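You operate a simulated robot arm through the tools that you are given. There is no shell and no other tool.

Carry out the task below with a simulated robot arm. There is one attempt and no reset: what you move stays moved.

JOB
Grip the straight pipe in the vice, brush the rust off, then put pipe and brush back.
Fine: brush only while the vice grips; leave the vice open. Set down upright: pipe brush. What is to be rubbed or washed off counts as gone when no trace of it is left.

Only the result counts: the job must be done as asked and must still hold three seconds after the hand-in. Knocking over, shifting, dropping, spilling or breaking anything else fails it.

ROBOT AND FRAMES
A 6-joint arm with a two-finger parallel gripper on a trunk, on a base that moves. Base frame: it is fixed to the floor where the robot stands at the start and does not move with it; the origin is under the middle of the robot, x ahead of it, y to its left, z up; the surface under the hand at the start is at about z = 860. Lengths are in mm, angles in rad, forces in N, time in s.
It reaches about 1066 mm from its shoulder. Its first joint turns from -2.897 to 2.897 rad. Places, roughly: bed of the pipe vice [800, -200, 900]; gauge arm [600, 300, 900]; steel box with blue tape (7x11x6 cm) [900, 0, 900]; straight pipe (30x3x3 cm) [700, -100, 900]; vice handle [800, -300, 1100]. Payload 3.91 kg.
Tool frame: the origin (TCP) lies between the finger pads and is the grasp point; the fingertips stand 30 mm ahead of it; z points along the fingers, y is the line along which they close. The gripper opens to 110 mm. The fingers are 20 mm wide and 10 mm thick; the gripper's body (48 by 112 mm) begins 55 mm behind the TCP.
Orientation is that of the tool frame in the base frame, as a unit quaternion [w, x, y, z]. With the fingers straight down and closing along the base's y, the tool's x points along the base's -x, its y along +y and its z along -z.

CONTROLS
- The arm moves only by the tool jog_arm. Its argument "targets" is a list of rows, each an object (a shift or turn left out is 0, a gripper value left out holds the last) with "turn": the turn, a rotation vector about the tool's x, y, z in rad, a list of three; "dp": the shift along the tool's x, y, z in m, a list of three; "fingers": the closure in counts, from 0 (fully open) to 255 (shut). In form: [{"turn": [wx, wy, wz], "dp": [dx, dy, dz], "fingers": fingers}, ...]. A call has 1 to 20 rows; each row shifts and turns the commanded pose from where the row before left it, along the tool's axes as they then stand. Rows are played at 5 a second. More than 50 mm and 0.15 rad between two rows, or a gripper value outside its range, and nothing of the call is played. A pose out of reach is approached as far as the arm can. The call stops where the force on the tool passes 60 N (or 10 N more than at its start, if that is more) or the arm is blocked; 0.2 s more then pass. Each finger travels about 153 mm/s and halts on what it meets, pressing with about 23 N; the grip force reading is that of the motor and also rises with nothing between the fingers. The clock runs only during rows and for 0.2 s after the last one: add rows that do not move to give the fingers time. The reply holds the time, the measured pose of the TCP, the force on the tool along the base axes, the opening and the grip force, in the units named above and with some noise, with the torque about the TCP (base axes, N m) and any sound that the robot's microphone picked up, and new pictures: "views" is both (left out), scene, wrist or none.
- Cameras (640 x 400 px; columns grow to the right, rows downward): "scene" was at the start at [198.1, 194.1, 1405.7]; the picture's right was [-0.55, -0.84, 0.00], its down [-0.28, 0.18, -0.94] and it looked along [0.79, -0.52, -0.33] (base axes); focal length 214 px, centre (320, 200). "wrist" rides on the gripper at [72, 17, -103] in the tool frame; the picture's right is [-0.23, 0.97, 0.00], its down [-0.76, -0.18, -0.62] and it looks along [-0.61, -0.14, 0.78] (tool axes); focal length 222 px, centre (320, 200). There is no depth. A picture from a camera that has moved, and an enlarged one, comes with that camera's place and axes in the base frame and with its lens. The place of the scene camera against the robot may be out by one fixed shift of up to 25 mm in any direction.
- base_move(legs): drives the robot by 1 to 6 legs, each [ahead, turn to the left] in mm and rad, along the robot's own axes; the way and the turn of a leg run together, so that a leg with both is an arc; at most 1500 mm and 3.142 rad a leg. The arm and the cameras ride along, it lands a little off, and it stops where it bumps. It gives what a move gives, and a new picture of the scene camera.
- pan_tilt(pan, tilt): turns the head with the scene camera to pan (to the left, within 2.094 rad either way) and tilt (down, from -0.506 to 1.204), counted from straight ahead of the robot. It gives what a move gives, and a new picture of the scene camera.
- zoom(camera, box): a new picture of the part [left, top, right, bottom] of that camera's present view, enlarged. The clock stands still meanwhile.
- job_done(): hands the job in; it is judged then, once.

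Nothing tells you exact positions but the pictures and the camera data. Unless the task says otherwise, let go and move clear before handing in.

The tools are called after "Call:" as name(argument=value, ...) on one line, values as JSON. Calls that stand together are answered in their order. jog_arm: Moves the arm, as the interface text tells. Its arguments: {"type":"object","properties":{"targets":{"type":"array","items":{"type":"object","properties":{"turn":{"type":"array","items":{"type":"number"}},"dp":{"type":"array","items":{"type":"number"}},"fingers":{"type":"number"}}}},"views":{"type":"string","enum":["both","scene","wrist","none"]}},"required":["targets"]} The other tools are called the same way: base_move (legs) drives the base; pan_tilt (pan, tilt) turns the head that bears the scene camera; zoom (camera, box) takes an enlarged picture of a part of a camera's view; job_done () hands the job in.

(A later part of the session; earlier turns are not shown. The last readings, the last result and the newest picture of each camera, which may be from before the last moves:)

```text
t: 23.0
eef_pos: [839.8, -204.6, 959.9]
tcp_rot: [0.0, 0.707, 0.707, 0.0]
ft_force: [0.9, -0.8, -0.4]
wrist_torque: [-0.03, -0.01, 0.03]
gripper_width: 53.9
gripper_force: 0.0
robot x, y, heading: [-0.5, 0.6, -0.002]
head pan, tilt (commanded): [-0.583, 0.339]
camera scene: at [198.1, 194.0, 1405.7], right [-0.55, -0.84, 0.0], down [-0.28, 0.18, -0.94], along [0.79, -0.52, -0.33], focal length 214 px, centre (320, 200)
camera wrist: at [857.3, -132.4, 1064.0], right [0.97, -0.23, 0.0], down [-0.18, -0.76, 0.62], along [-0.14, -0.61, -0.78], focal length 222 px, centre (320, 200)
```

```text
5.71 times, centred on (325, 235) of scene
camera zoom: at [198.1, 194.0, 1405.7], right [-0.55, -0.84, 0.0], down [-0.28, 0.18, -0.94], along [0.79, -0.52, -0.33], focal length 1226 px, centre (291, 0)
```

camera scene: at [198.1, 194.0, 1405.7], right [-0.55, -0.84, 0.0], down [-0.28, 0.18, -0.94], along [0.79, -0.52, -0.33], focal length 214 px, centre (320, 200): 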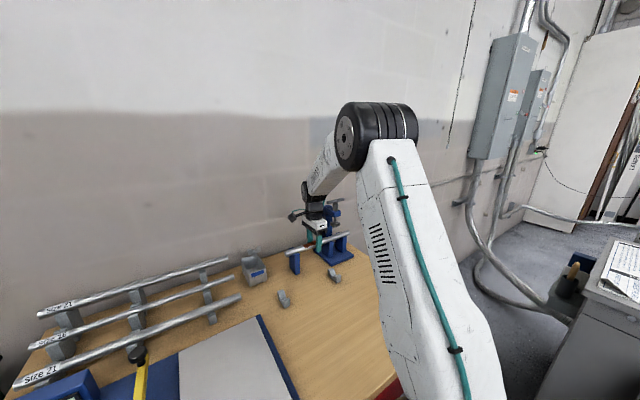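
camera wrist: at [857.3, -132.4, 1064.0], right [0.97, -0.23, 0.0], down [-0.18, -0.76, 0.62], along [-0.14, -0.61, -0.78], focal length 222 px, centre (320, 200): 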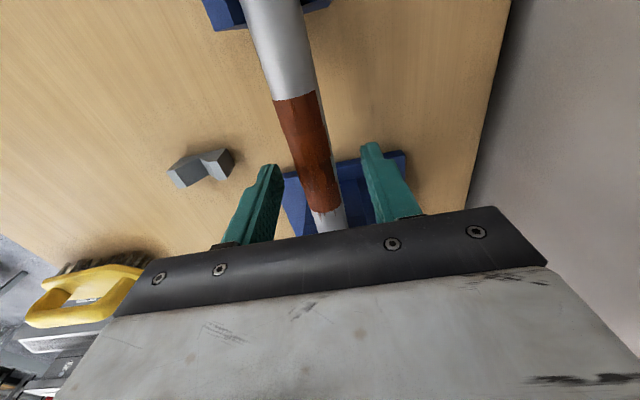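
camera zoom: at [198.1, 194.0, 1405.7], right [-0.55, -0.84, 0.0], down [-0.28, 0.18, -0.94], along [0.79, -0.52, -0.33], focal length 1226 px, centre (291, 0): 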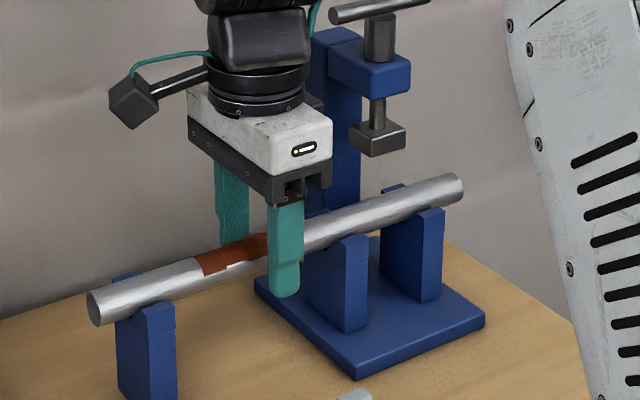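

The pipe rests in the V's, free of the hand. I'll rise straight up and look down at the vice handle.

Call:
jog_arm(targets=[{"dp": [0, 0, -0.03]}, {"dp": [0, 0, -0.045]}, {"dp": [0, 0, -0.045]}, {"dp": [0, 0, -0.045]}, {"dp": [0, 0, -0.045]}, {"dp": [0, 0, -0.045]}, {"dp": [0, 0, 0]}])

Call:
zoom(camera="scene", box=[290, 170, 370, 270])

Call:
zoom(camera="wrist", box=[240, 60, 420, 240])

```text
t: 24.6
eef_pos: [840.0, -205.0, 1217.0]
tcp_rot: [0.0, 0.707, 0.707, 0.0]
ft_force: [0.4, -0.4, 0.0]
wrist_torque: [0.0, 0.0, -0.03]
gripper_width: 53.8
gripper_force: 0.0
robot x, y, heading: [0.3, -2.0, -0.001]
head pan, tilt (commanded): [-0.583, 0.339]
camera scene: at [198.1, 194.0, 1405.7], right [-0.55, -0.84, 0.0], down [-0.28, 0.18, -0.94], along [0.79, -0.52, -0.33], focal length 214 px, centre (320, 200)
camera wrist: at [857.1, -132.1, 1319.7], right [0.97, -0.23, 0.0], down [-0.18, -0.76, 0.62], along [-0.14, -0.61, -0.78], focal length 222 px, centre (320, 200)
```

scene: 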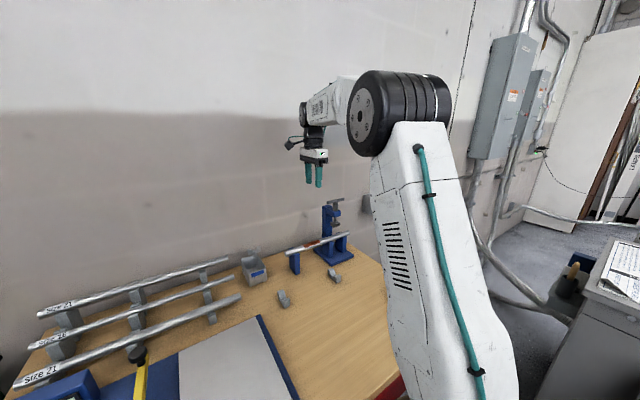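
wrist: 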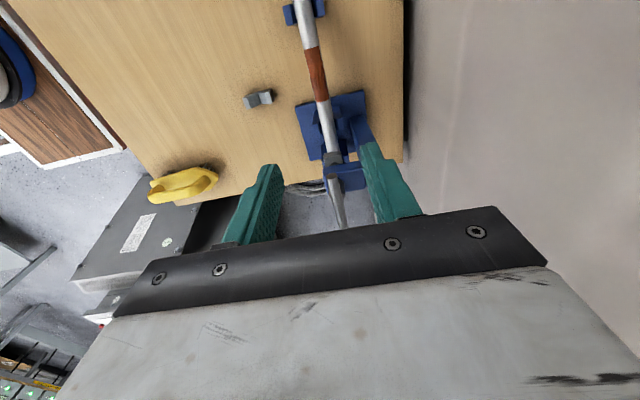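

```text
4.00 times, centred on (330, 220) of scene
camera zoom: at [198.1, 194.0, 1405.7], right [-0.55, -0.84, 0.0], down [-0.28, 0.18, -0.94], along [0.79, -0.52, -0.33], focal length 858 px, centre (280, 120)
```

zoom: 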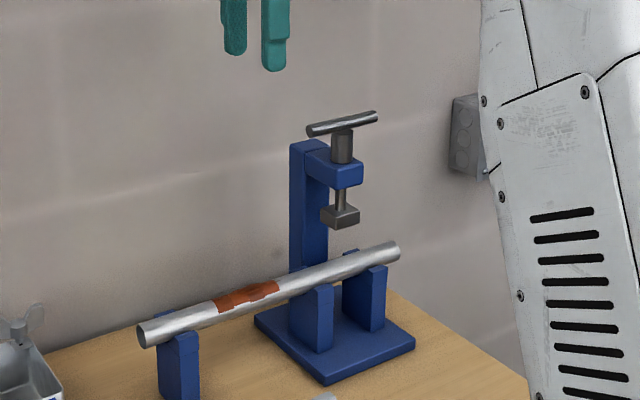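

```text
2.22 times, centred on (330, 150) of wrist
camera zoom: at [857.1, -132.1, 1319.7], right [0.97, -0.23, 0.0], down [-0.18, -0.76, 0.62], along [-0.14, -0.61, -0.78], focal length 494 px, centre (298, 311)
```

zoom: 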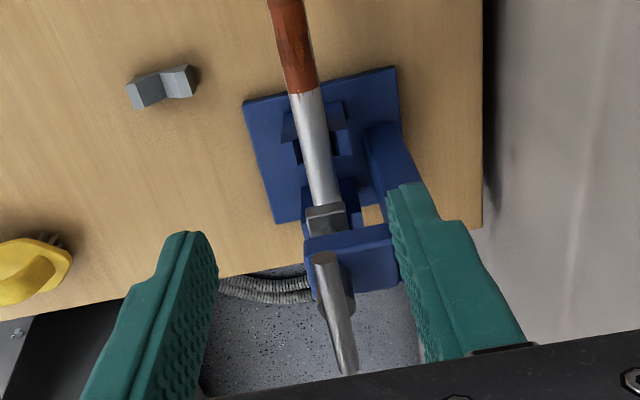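

The T-bar runs along y from about -264 to -347 at x≈838, z≈1112, centred on the screw at y≈-306. I'll move above its middle and check alignment before pinching the bar from above.

Call:
jog_arm(targets=[{"dp": [-0.034, -0.002, 0]}, {"dp": [-0.034, 0, 0]}, {"dp": [-0.033, 0, 0]}, {"dp": [0, 0, 0.03]}, {"dp": [0, 0, 0]}])

Call:
zoom(camera="wrist", box=[230, 80, 430, 240])

Call:
zoom(camera="scene", box=[290, 160, 370, 270])

```text
t: 25.8
eef_pos: [839.1, -304.5, 1186.5]
tcp_rot: [0.001, 0.707, 0.707, 0.0]
ft_force: [0.2, 0.3, 0.7]
wrist_torque: [-0.03, 0.0, -0.01]
gripper_width: 53.9
gripper_force: 0.1
robot x, y, heading: [-1.0, -0.9, -0.0]
head pan, tilt (commanded): [-0.583, 0.339]
camera scene: at [198.1, 194.0, 1405.7], right [-0.55, -0.84, 0.0], down [-0.28, 0.18, -0.94], along [0.79, -0.52, -0.33], focal length 214 px, centre (320, 200)
camera wrist: at [855.6, -231.2, 1289.9], right [0.97, -0.23, 0.0], down [-0.18, -0.76, 0.62], along [-0.14, -0.61, -0.78], focal length 222 px, centre (320, 200)
```

scene: 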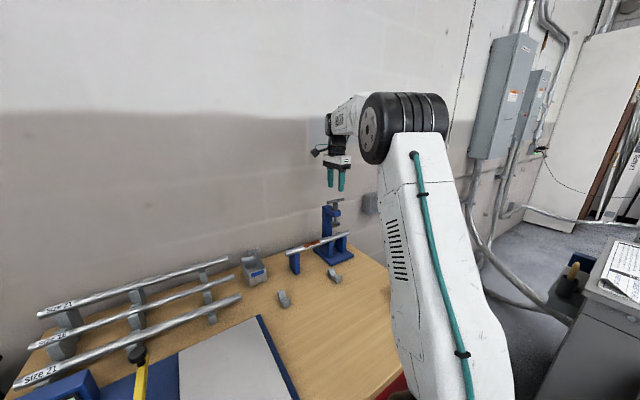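
wrist: 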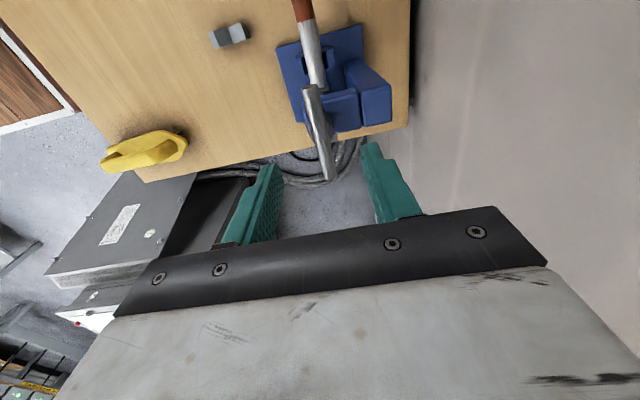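

```text
2.50 times, centred on (330, 160) of wrist
camera zoom: at [855.6, -231.2, 1289.9], right [0.97, -0.23, 0.0], down [-0.18, -0.76, 0.62], along [-0.14, -0.61, -0.78], focal length 555 px, centre (295, 300)
```

zoom: 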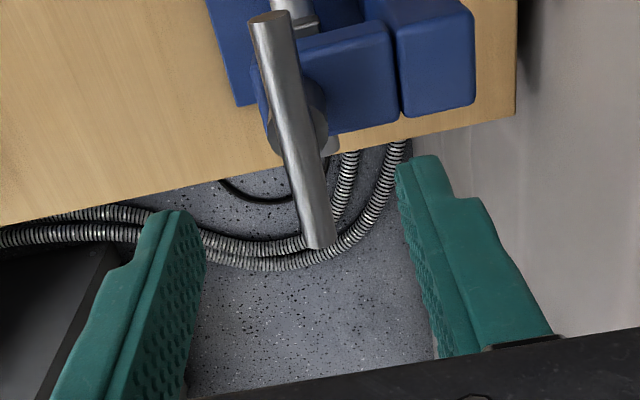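

```text
3.64 times, centred on (330, 215) of scene
camera zoom: at [198.1, 194.0, 1405.7], right [-0.55, -0.84, 0.0], down [-0.28, 0.18, -0.94], along [0.79, -0.52, -0.33], focal length 780 px, centre (284, 146)
```

zoom: 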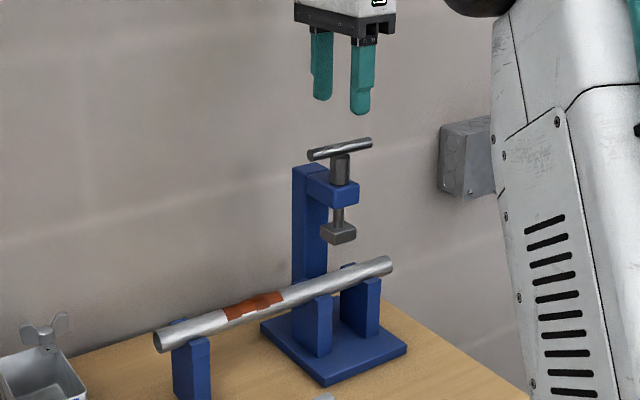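

The hand is centred on the bar (bar axis z≈1110). I'll lower so the fingertips just straddle the bar above the hub, then close.

Call:
jog_arm(targets=[{"dp": [-0.001, 0, 0.025]}, {"dp": [0, 0, 0.0245]}, {"dp": [0, 0, 0]}, {"fingers": 190}, {"fingers": 255}, {"fingers": 255}, {"fingers": 255}])

Call:
zoom(camera="scene", box=[290, 160, 370, 270])

Call:
zoom(camera="wrist", box=[230, 80, 430, 240])

```text
t: 27.4
eef_pos: [838.0, -306.5, 1137.6]
tcp_rot: [0.001, 0.707, 0.707, 0.001]
ft_force: [15.1, -3.4, 1.2]
wrist_torque: [-0.22, -0.43, -0.1]
gripper_width: 12.8
gripper_force: 44.4
robot x, y, heading: [1.1, 1.9, -0.003]
head pan, tilt (commanded): [-0.583, 0.339]
camera scene: at [198.8, 193.8, 1405.6], right [-0.55, -0.84, 0.0], down [-0.28, 0.18, -0.94], along [0.79, -0.52, -0.33], focal length 214 px, centre (320, 200)
camera wrist: at [856.1, -234.3, 1240.3], right [0.97, -0.23, 0.0], down [-0.18, -0.76, 0.62], along [-0.14, -0.61, -0.78], focal length 222 px, centre (320, 200)
```

scene: 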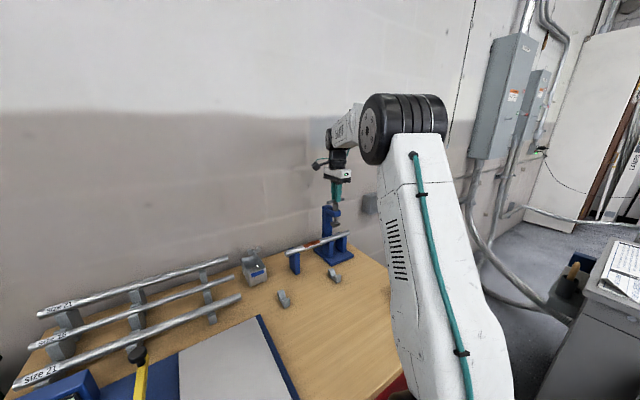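
wrist: 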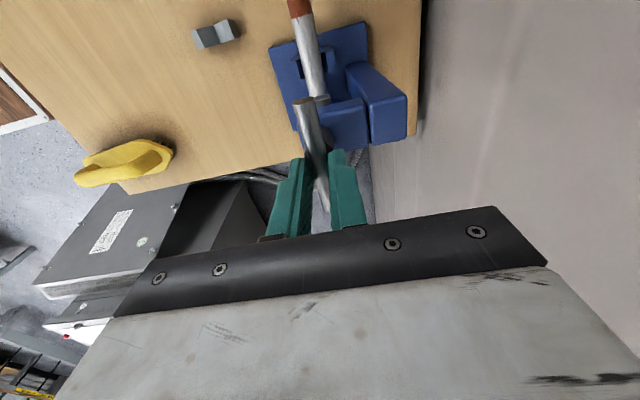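

```text
3.64 times, centred on (330, 215) of scene
camera zoom: at [198.8, 193.8, 1405.6], right [-0.55, -0.84, 0.0], down [-0.28, 0.18, -0.94], along [0.79, -0.52, -0.33], focal length 780 px, centre (284, 146)
```

zoom: 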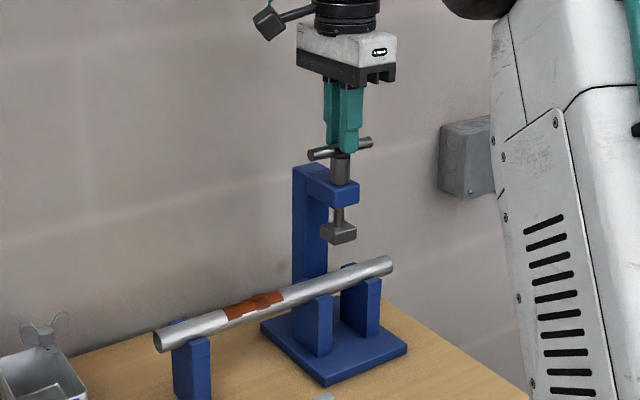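

```text
2.50 times, centred on (330, 160) of wrist
camera zoom: at [856.1, -234.3, 1240.3], right [0.97, -0.23, 0.0], down [-0.18, -0.76, 0.62], along [-0.14, -0.61, -0.78], focal length 555 px, centre (295, 300)
```

zoom: 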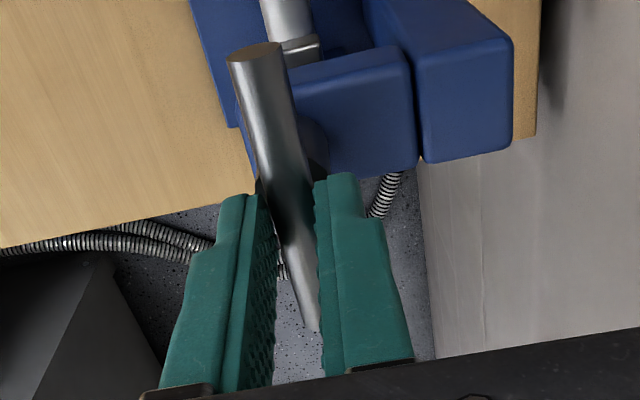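

The bar is pinched (12.8 mm) with a small sideways load; I'll recentre by 1.5 mm and try a small clockwise turn to learn which way the screw runs.

Call:
jog_arm(targets=[{"dp": [0, 0.0015, 0]}, {"dp": [0, 0, 0]}], views="none")

Call:
jog_arm(targets=[{"turn": [0, 0, 0.1]}, {"turn": [0, 0, 0.1]}, {"turn": [0, 0, 0.1]}, {"turn": [0, 0, 0.1]}, {"dp": [0, 0, 0]}])

Call:
zoom(camera="scene", box=[290, 160, 370, 270])

```text
t: 28.0
eef_pos: [838.4, -306.6, 1137.0]
tcp_rot: [-0.001, 0.707, 0.708, 0.0]
ft_force: [-2.1, -0.6, -1.0]
wrist_torque: [-1.17, 0.13, -0.02]
gripper_width: 12.7
gripper_force: 45.2
robot x, y, heading: [0.8, 1.0, 0.002]
head pan, tilt (commanded): [-0.583, 0.339]
```

```text
t: 29.2
eef_pos: [838.8, -306.9, 1136.3]
tcp_rot: [-0.001, 0.834, 0.552, 0.0]
ft_force: [-14.0, 3.6, 3.3]
wrist_torque: [0.63, 0.17, 0.0]
gripper_width: 12.5
gripper_force: 44.5
robot x, y, heading: [0.6, -1.7, 0.004]
head pan, tilt (commanded): [-0.583, 0.339]
camera scene: at [197.2, 194.2, 1405.8], right [-0.55, -0.84, 0.0], down [-0.28, 0.18, -0.94], along [0.79, -0.52, -0.33], focal length 214 px, centre (320, 200)
camera wrist: at [882.6, -246.6, 1240.4], right [0.81, -0.59, 0.0], down [-0.46, -0.63, 0.62], along [-0.37, -0.5, -0.78], focal length 222 px, centre (320, 200)
```

scene: 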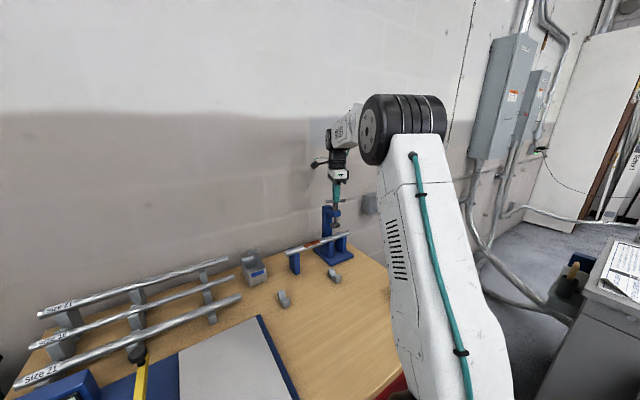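
wrist: 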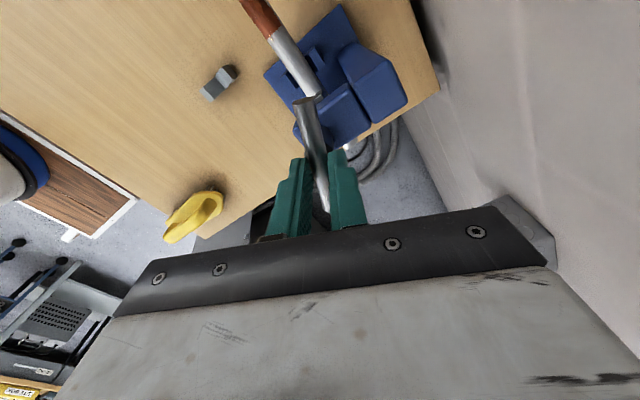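

```text
3.64 times, centred on (330, 215) of scene
camera zoom: at [197.2, 194.2, 1405.8], right [-0.55, -0.84, 0.0], down [-0.28, 0.18, -0.94], along [0.79, -0.52, -0.33], focal length 780 px, centre (284, 146)
```

zoom: 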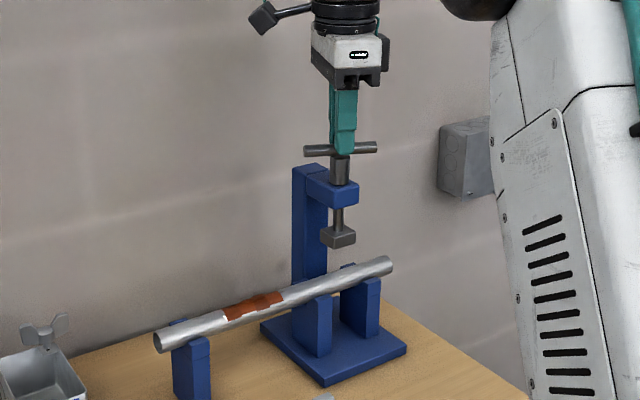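

The bar turns with the hand and the pad appears to have dropped a few mm, so clockwise closes. I'll zoom for a finer measurement of the pad travel.

Call:
zoom(camera="scene", box=[315, 190, 355, 240])

```text
8.00 times, centred on (335, 215) of scene
camera zoom: at [197.2, 194.2, 1405.8], right [-0.55, -0.84, 0.0], down [-0.28, 0.18, -0.94], along [0.79, -0.52, -0.33], focal length 1716 px, centre (200, 80)
```

zoom: 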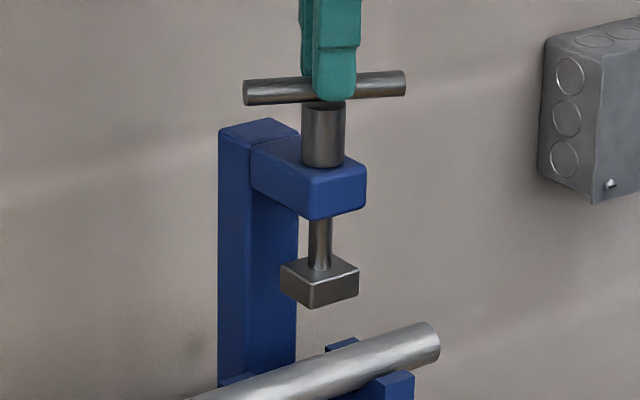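

Clockwise lowers the screw by roughly 1 mm per 0.1 rad. I'll keep turning clockwise and follow it down.

Call:
jog_arm(targets=[{"dp": [0, 0, 0.003]}, {"turn": [0, 0, 0.14], "dp": [0, 0, 0.0013]}, {"turn": [0, 0, 0.14], "dp": [0, 0, 0.0013]}, {"turn": [0, 0, 0.14], "dp": [0, 0, 0.0013]}, {"turn": [0, 0, 0.14], "dp": [0, 0, 0.0013]}, {"turn": [0, 0, 0.14], "dp": [0, 0, 0.0013]}, {"dp": [0, 0, 0]}])

Call:
zoom(camera="scene", box=[315, 190, 355, 240])

```text
t: 30.8
eef_pos: [838.2, -306.8, 1131.4]
tcp_rot: [0.002, 0.972, 0.233, 0.003]
ft_force: [-6.7, 9.0, 52.1]
wrist_torque: [-0.23, 1.53, -0.03]
gripper_width: 12.6
gripper_force: 45.2
robot x, y, heading: [1.0, 0.0, -0.005]
head pan, tilt (commanded): [-0.583, 0.339]
camera scene: at [195.8, 195.3, 1405.9], right [-0.55, -0.84, 0.0], down [-0.28, 0.18, -0.94], along [0.79, -0.52, -0.33], focal length 214 px, centre (320, 200)
camera wrist: at [910.2, -287.6, 1234.5], right [0.24, -0.97, 0.0], down [-0.76, -0.19, 0.62], along [-0.6, -0.15, -0.78], focal length 222 px, centre (320, 200)
```

scene: 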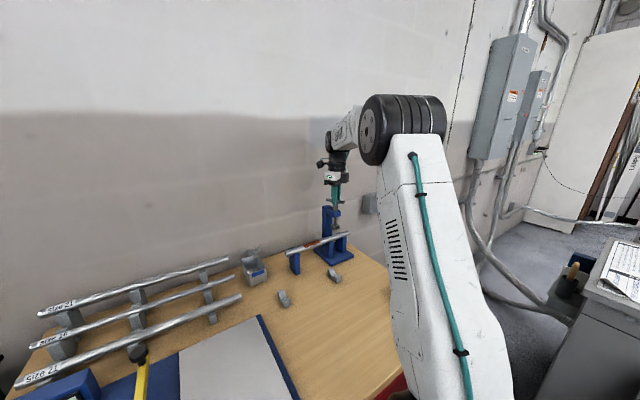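
wrist: 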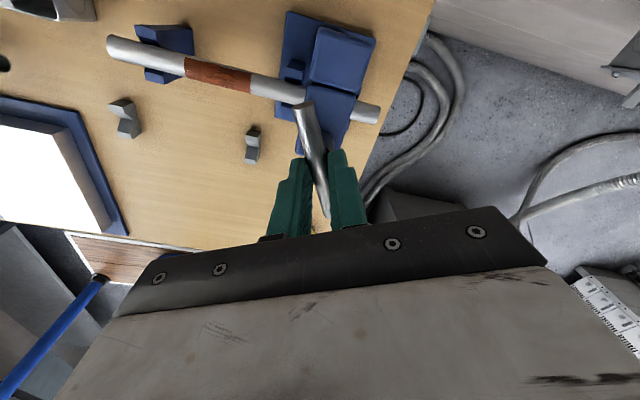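

```text
8.00 times, centred on (335, 215) of scene
camera zoom: at [195.8, 195.3, 1405.9], right [-0.55, -0.84, 0.0], down [-0.28, 0.18, -0.94], along [0.79, -0.52, -0.33], focal length 1716 px, centre (200, 80)
```

zoom: 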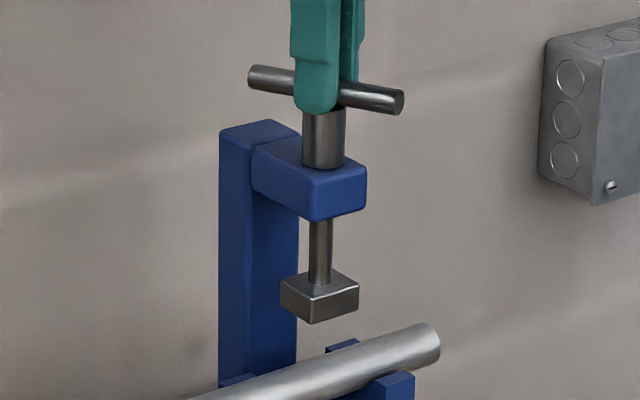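

The handle stays at its height while only the pad travels (about 10 mm per rad), so I was pressing on the hub. I'll back off 7 mm upward and continue turning without descending.

Call:
jog_arm(targets=[{"dp": [0, 0, -0.004]}, {"dp": [0, 0, -0.0035]}, {"dp": [0, 0, 0]}], views="none")

Call:
jog_arm(targets=[{"turn": [0, 0, 0.14]}, {"turn": [0, 0, 0.14]}, {"turn": [0, 0, 0.14]}, {"dp": [0, 0, 0]}])

Call:
zoom(camera="scene", box=[315, 190, 355, 240])

```text
t: 31.6
eef_pos: [838.3, -307.1, 1130.6]
tcp_rot: [-0.002, 0.973, 0.233, -0.003]
ft_force: [-15.8, 14.4, -13.8]
wrist_torque: [0.67, -0.65, -0.01]
gripper_width: 12.8
gripper_force: 45.2
robot x, y, heading: [-1.5, -5.0, -0.001]
head pan, tilt (commanded): [-0.583, 0.339]
```

```text
t: 32.6
eef_pos: [839.2, -306.6, 1132.8]
tcp_rot: [0.0, 1.0, 0.026, -0.003]
ft_force: [-14.6, 20.3, -33.5]
wrist_torque: [0.44, 0.44, -0.02]
gripper_width: 12.8
gripper_force: 45.4
robot x, y, heading: [-2.4, -0.5, -0.002]
head pan, tilt (commanded): [-0.583, 0.339]
camera scene: at [198.6, 194.8, 1405.5], right [-0.55, -0.84, 0.0], down [-0.28, 0.18, -0.94], along [0.79, -0.52, -0.33], focal length 214 px, centre (320, 200)
camera wrist: at [913.1, -318.6, 1235.9], right [-0.18, -0.98, 0.0], down [-0.77, 0.14, 0.63], along [-0.62, 0.11, -0.78], focal length 222 px, centre (320, 200)
```

scene: 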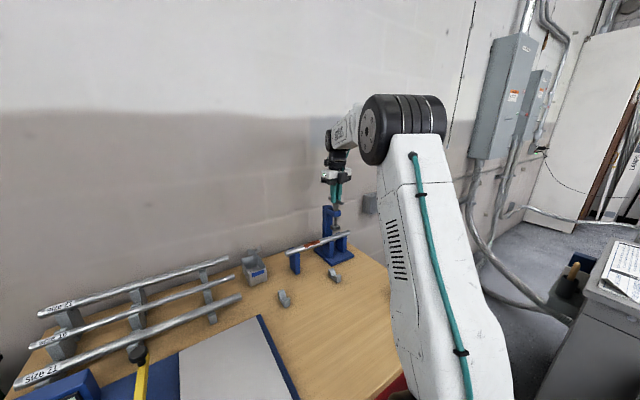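
wrist: 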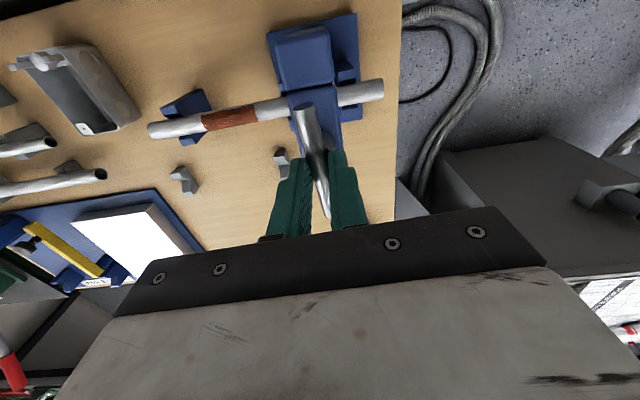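

```text
8.00 times, centred on (335, 215) of scene
camera zoom: at [198.6, 194.8, 1405.5], right [-0.55, -0.84, 0.0], down [-0.28, 0.18, -0.94], along [0.79, -0.52, -0.33], focal length 1716 px, centre (200, 80)
```

zoom: 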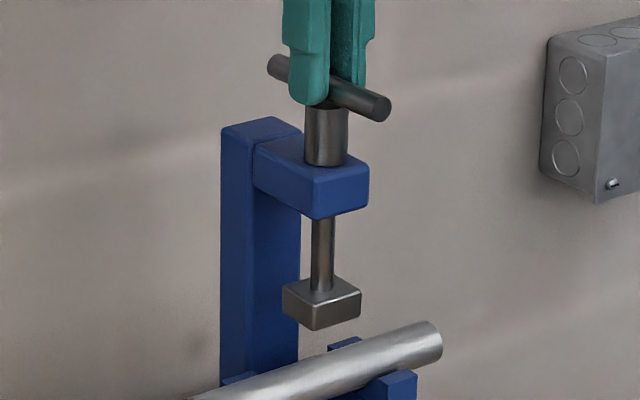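

Still turning well; the pad has roughly 18 mm left. I'll relax the vertical load and keep turning clockwise.

Call:
jog_arm(targets=[{"dp": [0, 0, 0.002]}, {"turn": [0, 0, 0.14]}, {"turn": [0, 0, 0.14]}, {"turn": [0, 0, 0.14]}, {"turn": [0, 0, 0.14]}, {"dp": [0, 0, 0]}])

Call:
zoom(camera="scene", box=[315, 190, 355, 240])

```text
t: 34.0
eef_pos: [839.5, -305.1, 1133.0]
tcp_rot: [0.0, 0.989, -0.149, 0.0]
ft_force: [-12.5, 24.1, -18.2]
wrist_torque: [0.66, 0.58, 0.0]
gripper_width: 13.0
gripper_force: 45.0
out of reach, approached as far as the arm can: row 4, 5
robot x, y, heading: [2.1, -3.6, -0.005]
head pan, tilt (commanded): [-0.583, 0.339]
camera scene: at [198.2, 195.3, 1405.5], right [-0.55, -0.84, 0.0], down [-0.28, 0.18, -0.94], along [0.79, -0.52, -0.33], focal length 214 px, centre (320, 200)
camera wrist: at [903.9, -342.8, 1236.3], right [-0.5, -0.86, 0.0], down [-0.68, 0.39, 0.62], along [-0.54, 0.31, -0.78], focal length 222 px, centre (320, 200)
```

scene: 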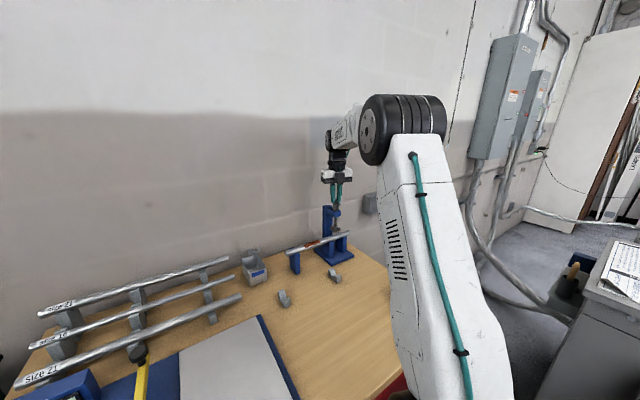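
wrist: 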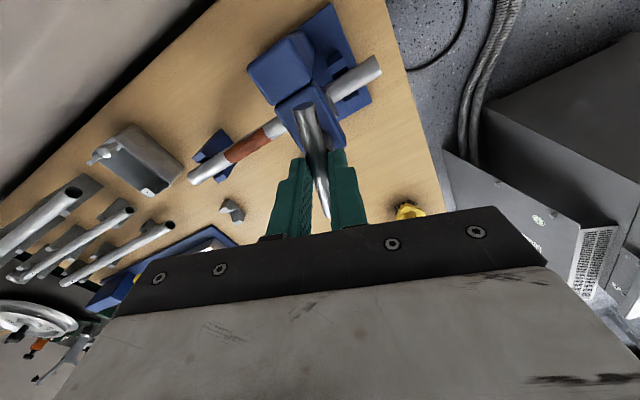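

```text
8.00 times, centred on (335, 215) of scene
camera zoom: at [198.2, 195.3, 1405.5], right [-0.55, -0.84, 0.0], down [-0.28, 0.18, -0.94], along [0.79, -0.52, -0.33], focal length 1716 px, centre (200, 80)
```

zoom: 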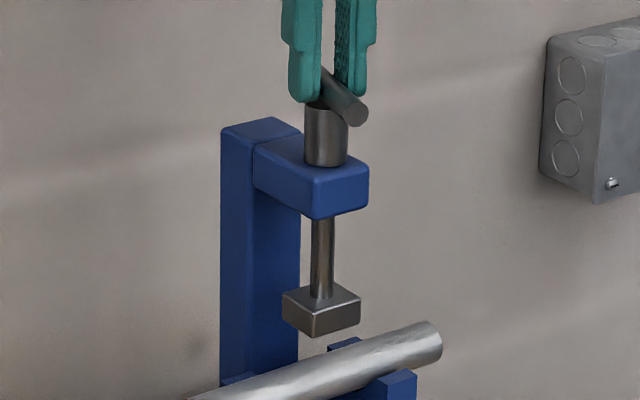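

The wrist hit its turning limit with the pad about 14 mm from the pipe. I'll release, rise above the bar, and spin the hand back half a turn to regrip.

Call:
jog_arm(targets=[{"fingers": 200}, {"fingers": 150}, {"fingers": 130}, {"fingers": 130}, {"dp": [0, 0, -0.015]}, {"dp": [0, 0, -0.02]}, {"dp": [0, 0, 0]}])

Call:
zoom(camera="scene", box=[315, 190, 355, 240])

```text
t: 35.6
eef_pos: [839.5, -307.2, 1169.0]
tcp_rot: [0.0, 0.989, -0.148, 0.001]
ft_force: [0.4, 0.7, 0.2]
wrist_torque: [0.0, 0.01, -0.04]
gripper_width: 54.0
gripper_force: 0.1
robot x, y, heading: [2.8, 3.6, 0.003]
head pan, tilt (commanded): [-0.583, 0.339]
camera scene: at [198.1, 194.4, 1405.7], right [-0.55, -0.84, 0.0], down [-0.28, 0.18, -0.94], along [0.79, -0.52, -0.33], focal length 214 px, centre (320, 200)
camera wrist: at [903.1, -342.9, 1271.3], right [-0.5, -0.86, 0.0], down [-0.68, 0.39, 0.62], along [-0.54, 0.31, -0.78], focal length 222 px, centre (320, 200)
```

scene: 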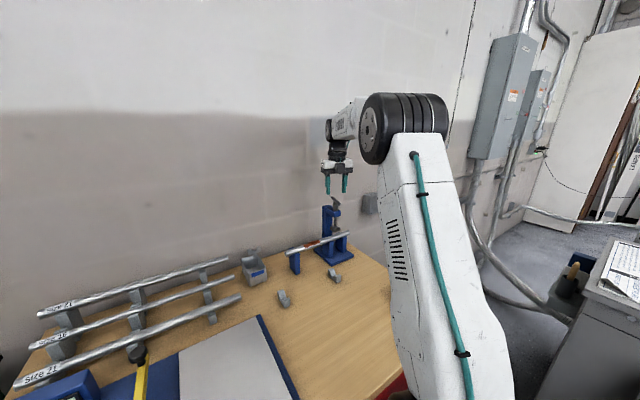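
wrist: 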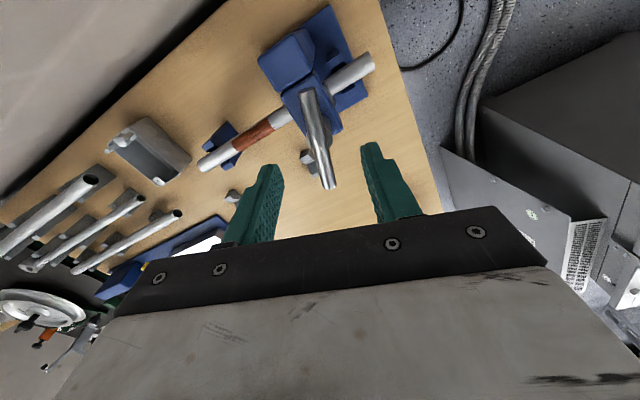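

```text
8.00 times, centred on (335, 215) of scene
camera zoom: at [198.1, 194.4, 1405.7], right [-0.55, -0.84, 0.0], down [-0.28, 0.18, -0.94], along [0.79, -0.52, -0.33], focal length 1716 px, centre (200, 80)
```

zoom: 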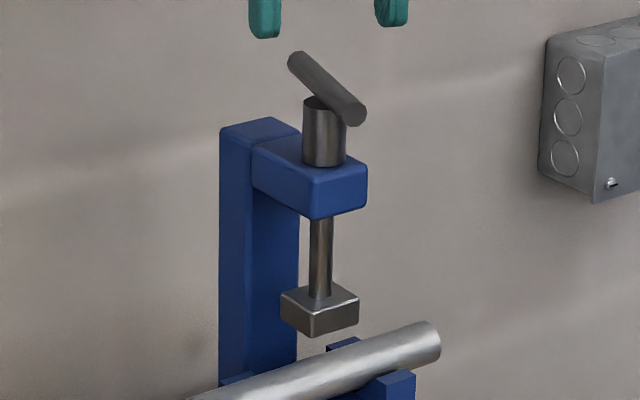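

Call:
jog_arm(targets=[{"turn": [0, 0, -0.1428]}, {"turn": [0, 0, -0.1428]}, {"turn": [0, 0, -0.1428]}, {"turn": [0, 0, -0.1428]}, {"turn": [0, 0, -0.1428]}, {"turn": [0, 0, -0.1428]}, {"turn": [0, 0, -0.1428]}, {"turn": [0, 0, -0.1428]}, {"turn": [0, 0, -0.1428]}, {"turn": [0, 0, -0.1428]}, {"turn": [0, 0, -0.1428]}, {"turn": [0, 0, -0.1428]}, {"turn": [0, 0, -0.1428]}, {"turn": [0, 0, -0.1428]}, {"turn": [0, 0, -0.1428]}, {"turn": [0, 0, -0.1428]}, {"turn": [0, 0, -0.1428]}, {"turn": [0, 0, -0.1428]}, {"turn": [0, 0, -0.1428]}, {"dp": [0, 0, 0]}])

```text
t: 39.8
eef_pos: [839.3, -307.2, 1168.1]
tcp_rot: [0.0, 0.355, 0.935, 0.0]
ft_force: [0.1, 0.6, 0.4]
wrist_torque: [-0.01, 0.01, 0.02]
gripper_width: 53.6
gripper_force: 0.1
robot x, y, heading: [-0.4, -1.7, -0.004]
head pan, tilt (commanded): [-0.583, 0.339]
camera scene: at [198.1, 194.4, 1405.7], right [-0.55, -0.84, 0.0], down [-0.28, 0.18, -0.94], along [0.79, -0.52, -0.33], focal length 214 px, centre (320, 200)
camera wrist: at [796.5, -245.7, 1270.7], right [0.82, 0.58, 0.0], down [0.45, -0.64, 0.62], along [0.36, -0.51, -0.78], focal length 222 px, centre (320, 200)
```

scene: 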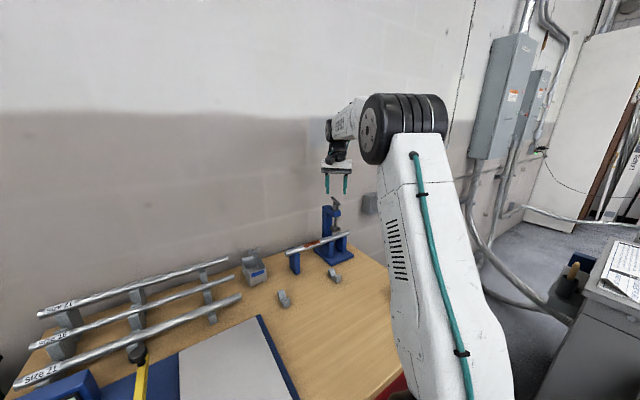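
wrist: 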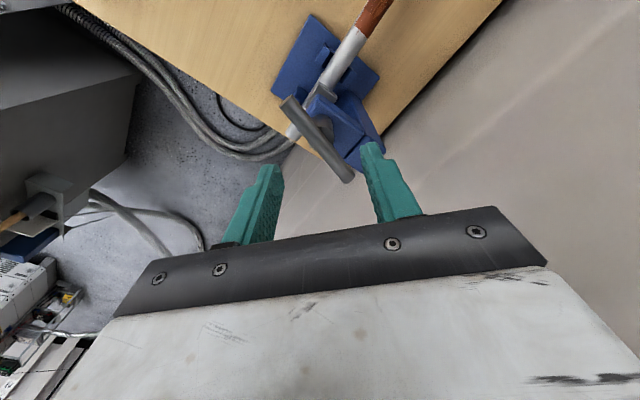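

The hand is nearly half a turn back. I'll finish the rotation, recentre slightly, lower and regrip the bar.

Call:
jog_arm(targets=[{"turn": [0, 0, -0.1428]}, {"turn": [0, 0, -0.1428]}, {"turn": [0, 0, -0.1428]}, {"dp": [0.0008, 0.0015, 0]}, {"dp": [0, 0, 0.0165]}, {"dp": [0, 0, 0.0165]}, {"dp": [0, 0, 0]}, {"fingers": 200}, {"fingers": 255}, {"fingers": 255}, {"fingers": 255}])

Call:
zoom(camera="wrist", box=[220, 60, 420, 240])

```text
t: 42.2
eef_pos: [838.1, -306.4, 1134.6]
tcp_rot: [0.0, 0.15, 0.989, 0.0]
ft_force: [-1.0, -4.0, -2.1]
wrist_torque: [-0.25, -0.44, 0.0]
gripper_width: 12.9
gripper_force: 45.5
robot x, y, heading: [-2.3, 2.5, -0.001]
head pan, tilt (commanded): [-0.583, 0.339]
camera scene: at [198.1, 194.1, 1405.7], right [-0.55, -0.83, 0.0], down [-0.28, 0.18, -0.94], along [0.79, -0.52, -0.33], focal length 214 px, centre (320, 200)
camera wrist: at [774.4, -267.4, 1237.1], right [0.5, 0.86, 0.0], down [0.68, -0.39, 0.62], along [0.54, -0.31, -0.78], focal length 222 px, centre (320, 200)
```

scene: 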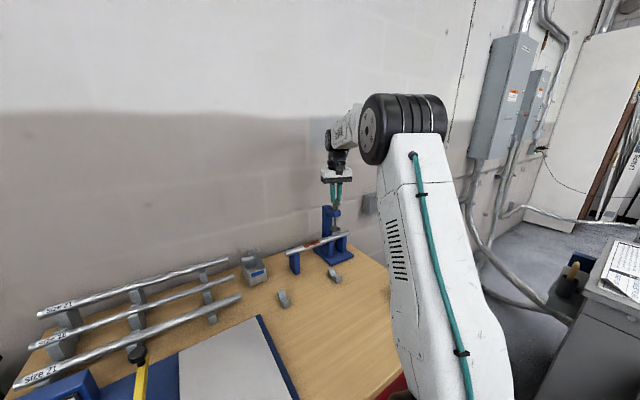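
wrist: 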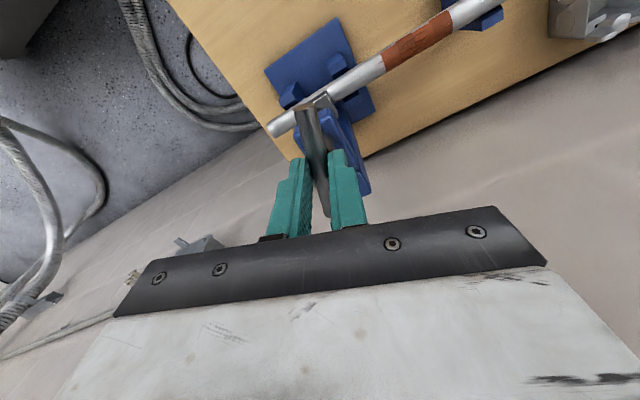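

```text
2.22 times, centred on (320, 150) of wrist
camera zoom: at [774.4, -267.4, 1237.1], right [0.5, 0.86, 0.0], down [0.68, -0.39, 0.62], along [0.54, -0.31, -0.78], focal length 494 px, centre (320, 311)
```

zoom: 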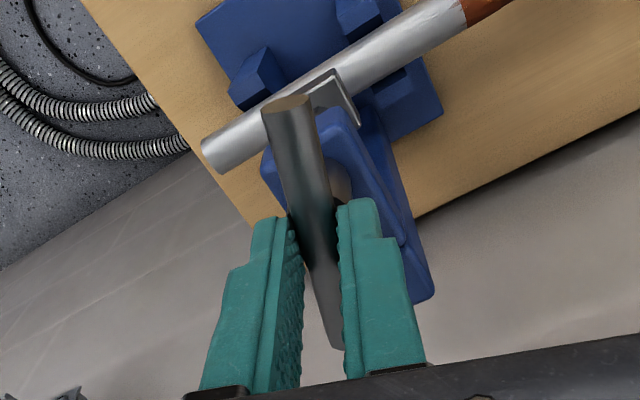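

Regripped cleanly with low side load. I'll continue clockwise and watch torque and sound.

Call:
jog_arm(targets=[{"turn": [0, 0, 0.14]}, {"turn": [0, 0, 0.14]}, {"turn": [0, 0, 0.14]}, {"turn": [0, 0, 0.14]}, {"turn": [0, 0, 0.14]}, {"turn": [0, 0, 0.14]}, {"dp": [0, 0, 0]}], views="scene")

Call:
zoom(camera="scene", box=[315, 190, 355, 240])

```text
t: 43.8
eef_pos: [839.5, -304.7, 1133.4]
tcp_rot: [-0.001, 0.54, 0.841, 0.001]
ft_force: [-4.0, -0.9, -4.1]
wrist_torque: [0.47, 0.35, -0.06]
gripper_width: 12.5
gripper_force: 45.2
robot x, y, heading: [-0.1, -1.0, 0.003]
head pan, tilt (commanded): [-0.583, 0.339]
camera scene: at [198.1, 194.2, 1405.7], right [-0.55, -0.84, 0.0], down [-0.28, 0.18, -0.94], along [0.79, -0.52, -0.33], focal length 214 px, centre (320, 200)
```

scene: 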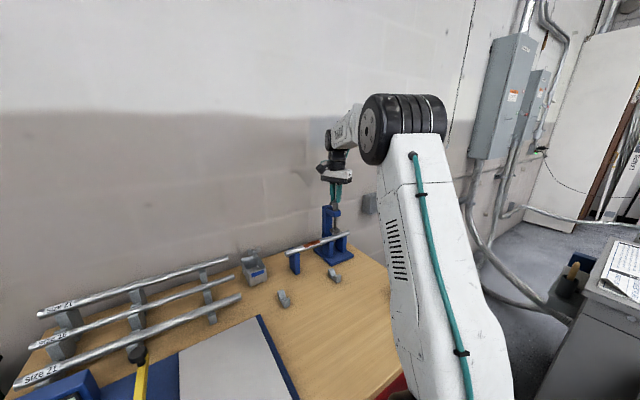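

```text
8.00 times, centred on (335, 215) of scene
camera zoom: at [198.1, 194.2, 1405.7], right [-0.55, -0.84, 0.0], down [-0.28, 0.18, -0.94], along [0.79, -0.52, -0.33], focal length 1716 px, centre (200, 80)
```

zoom: 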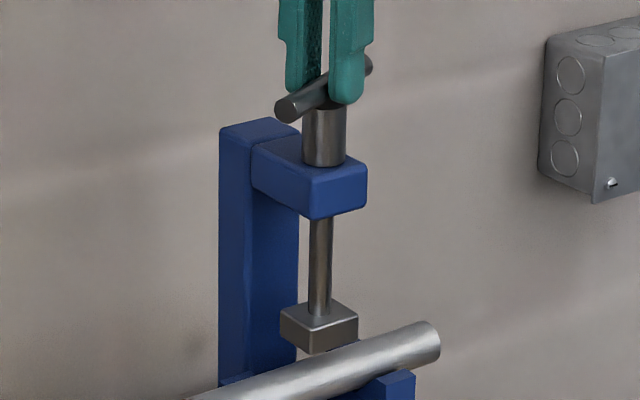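

The pad is just above the pipe now. I'll continue in smaller steps, watching the torque.

Call:
jog_arm(targets=[{"turn": [0, 0, 0.1]}, {"turn": [0, 0, 0.1]}, {"turn": [0, 0, 0.1]}, {"dp": [0, 0, 0]}], views="none")

Call:
zoom(camera="scene", box=[315, 190, 355, 240])

```text
t: 44.8
eef_pos: [839.0, -304.6, 1134.7]
tcp_rot: [-0.001, 0.659, 0.752, 0.0]
ft_force: [-7.7, 6.8, -6.6]
wrist_torque: [0.35, 0.22, -0.02]
gripper_width: 12.7
gripper_force: 45.0
robot x, y, heading: [0.8, 2.0, -0.004]
head pan, tilt (commanded): [-0.583, 0.339]
```

```text
8.00 times, centred on (335, 215) of scene
camera zoom: at [197.9, 194.7, 1405.7], right [-0.55, -0.84, 0.0], down [-0.28, 0.18, -0.94], along [0.79, -0.52, -0.33], focal length 1716 px, centre (200, 80)
```

zoom: 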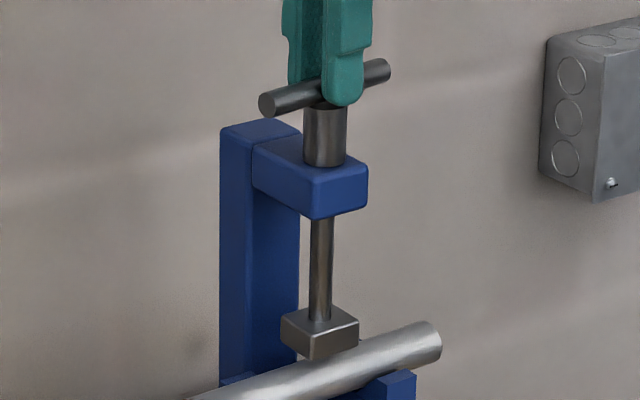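

Call:
jog_arm(targets=[{"turn": [0, 0, 0.07]}, {"turn": [0, 0, 0.07]}, {"turn": [0, 0, 0.07]}, {"dp": [0, 0, 0]}], views="none")

Call:
zoom(camera="scene", box=[315, 190, 355, 240])

```text
t: 45.8
eef_pos: [838.7, -303.9, 1133.3]
tcp_rot: [0.0, 0.734, 0.679, 0.0]
ft_force: [-2.6, 6.8, -8.9]
wrist_torque: [0.93, 0.01, -0.03]
gripper_width: 12.8
gripper_force: 45.0
robot x, y, heading: [-2.4, -2.0, 0.003]
head pan, tilt (commanded): [-0.583, 0.339]
```

```text
8.00 times, centred on (335, 215) of scene
camera zoom: at [198.3, 194.6, 1405.6], right [-0.55, -0.84, 0.0], down [-0.28, 0.18, -0.94], along [0.79, -0.52, -0.33], focal length 1716 px, centre (200, 80)
```

zoom: 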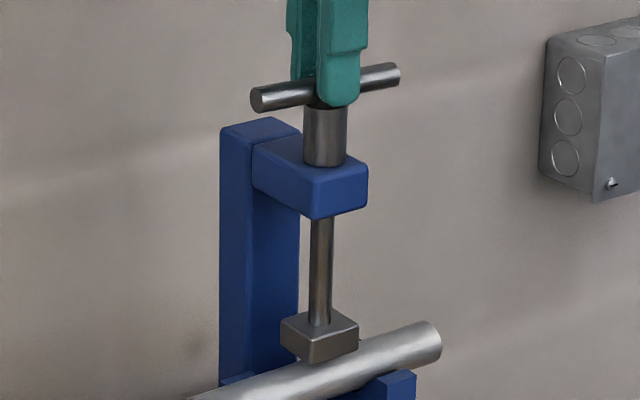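

Call:
jog_arm(targets=[{"turn": [0, 0, 0.07]}, {"turn": [0, 0, 0.07]}, {"dp": [0, 0, 0]}], views="none")

Call:
jog_arm(targets=[{"turn": [0, 0, 0.07]}, {"turn": [0, 0, 0.07]}, {"dp": [0, 0, 0]}], views="none")

Call:
zoom(camera="scene", box=[315, 190, 355, 240])

```text
t: 46.6
eef_pos: [838.8, -305.1, 1133.9]
tcp_rot: [-0.001, 0.781, 0.625, -0.001]
ft_force: [-4.5, 4.6, -11.9]
wrist_torque: [0.47, 0.03, 0.01]
gripper_width: 12.7
gripper_force: 45.0
robot x, y, heading: [0.1, 0.8, -0.0]
head pan, tilt (commanded): [-0.583, 0.339]
```

```text
t: 47.4
eef_pos: [838.9, -305.1, 1134.7]
tcp_rot: [-0.001, 0.823, 0.569, 0.0]
ft_force: [-3.4, 3.6, -14.7]
wrist_torque: [-0.1, 0.13, 0.01]
gripper_width: 12.8
gripper_force: 45.1
robot x, y, heading: [-3.2, -0.3, 0.001]
head pan, tilt (commanded): [-0.583, 0.339]
```

```text
8.00 times, centred on (335, 215) of scene
camera zoom: at [198.5, 194.4, 1405.6], right [-0.55, -0.84, 0.0], down [-0.28, 0.18, -0.94], along [0.79, -0.52, -0.33], focal length 1716 px, centre (200, 80)
```

zoom: 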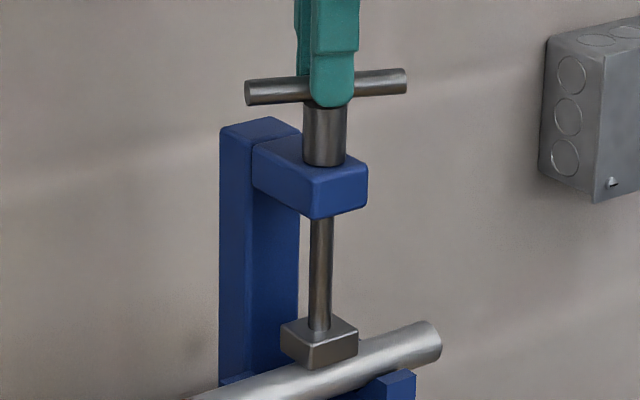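

Call:
jog_arm(targets=[{"turn": [0, 0, 0.07]}, {"turn": [0, 0, 0.07]}, {"dp": [0, 0, 0]}], views="none")

Call:
jog_arm(targets=[{"turn": [0, 0, 0.07]}, {"turn": [0, 0, 0.07]}, {"dp": [0, 0, 0]}], views="none")

Call:
zoom(camera="scene", box=[315, 190, 355, 240])

```text
t: 48.2
eef_pos: [840.3, -304.7, 1134.0]
tcp_rot: [0.0, 0.86, 0.51, 0.0]
ft_force: [1.8, 1.0, -16.0]
wrist_torque: [-0.15, 0.03, -0.02]
gripper_width: 12.6
gripper_force: 44.9
robot x, y, heading: [-1.5, 1.4, 0.006]
head pan, tilt (commanded): [-0.583, 0.339]
```

```text
t: 49.0
eef_pos: [838.9, -304.7, 1134.8]
tcp_rot: [0.0, 0.894, 0.449, 0.0]
ft_force: [-0.4, 0.7, -12.9]
wrist_torque: [-0.24, 0.15, 1.03]
gripper_width: 14.1
gripper_force: 45.1
robot x, y, heading: [3.0, -0.0, 0.0]
head pan, tilt (commanded): [-0.583, 0.339]
```

```text
8.00 times, centred on (335, 215) of scene
camera zoom: at [198.6, 194.3, 1405.6], right [-0.55, -0.84, 0.0], down [-0.28, 0.18, -0.94], along [0.79, -0.52, -0.33], focal length 1716 px, centre (200, 80)
```

zoom: 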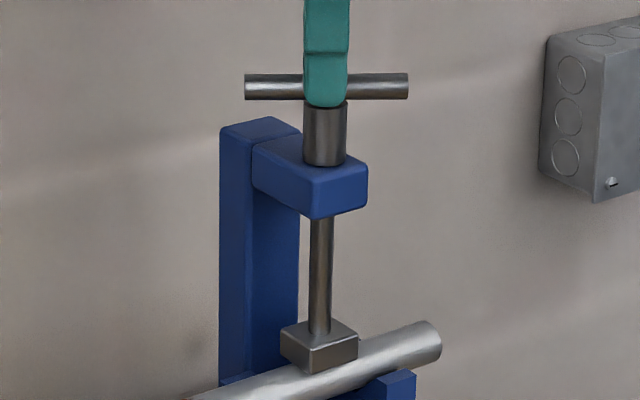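

Torque about the handle just rose to 1 N·m, so the pad is now pressing the pipe. I'll tighten slightly more and look closely.

Call:
jog_arm(targets=[{"turn": [0, 0, 0.05]}, {"turn": [0, 0, 0.04]}, {"dp": [0, 0, 0]}], views="wrist")

Call:
zoom(camera="scene", box=[315, 200, 350, 245])

```text
t: 49.8
eef_pos: [838.9, -304.5, 1133.6]
tcp_rot: [0.0, 0.913, 0.409, 0.001]
ft_force: [2.1, -1.3, -8.2]
wrist_torque: [-0.01, -0.05, 1.13]
gripper_width: 15.7
gripper_force: 45.4
robot x, y, heading: [0.4, -2.3, 0.003]
head pan, tilt (commanded): [-0.583, 0.339]
camera wrist: at [900.5, -261.9, 1237.5], right [0.58, -0.82, 0.0], down [-0.64, -0.45, 0.62], along [-0.51, -0.36, -0.78], focal length 222 px, centre (320, 200)
```

wrist: 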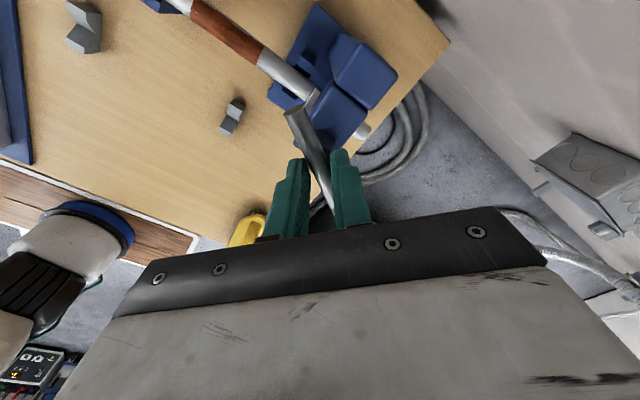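

```text
8.89 times, centred on (332, 222) of scene
camera zoom: at [198.5, 194.3, 1405.6], right [-0.55, -0.84, 0.0], down [-0.28, 0.18, -0.94], along [0.79, -0.52, -0.33], focal length 1906 px, centre (209, 0)
```

zoom: 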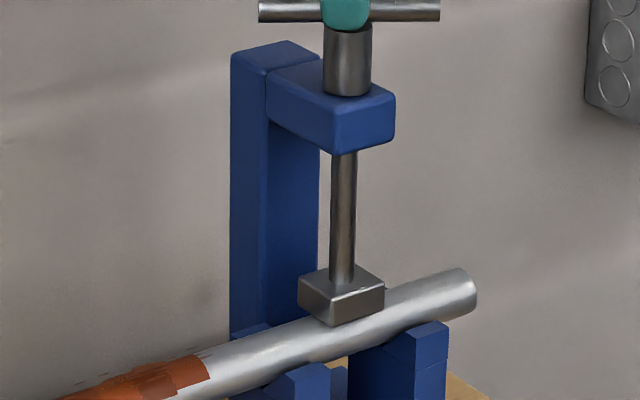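

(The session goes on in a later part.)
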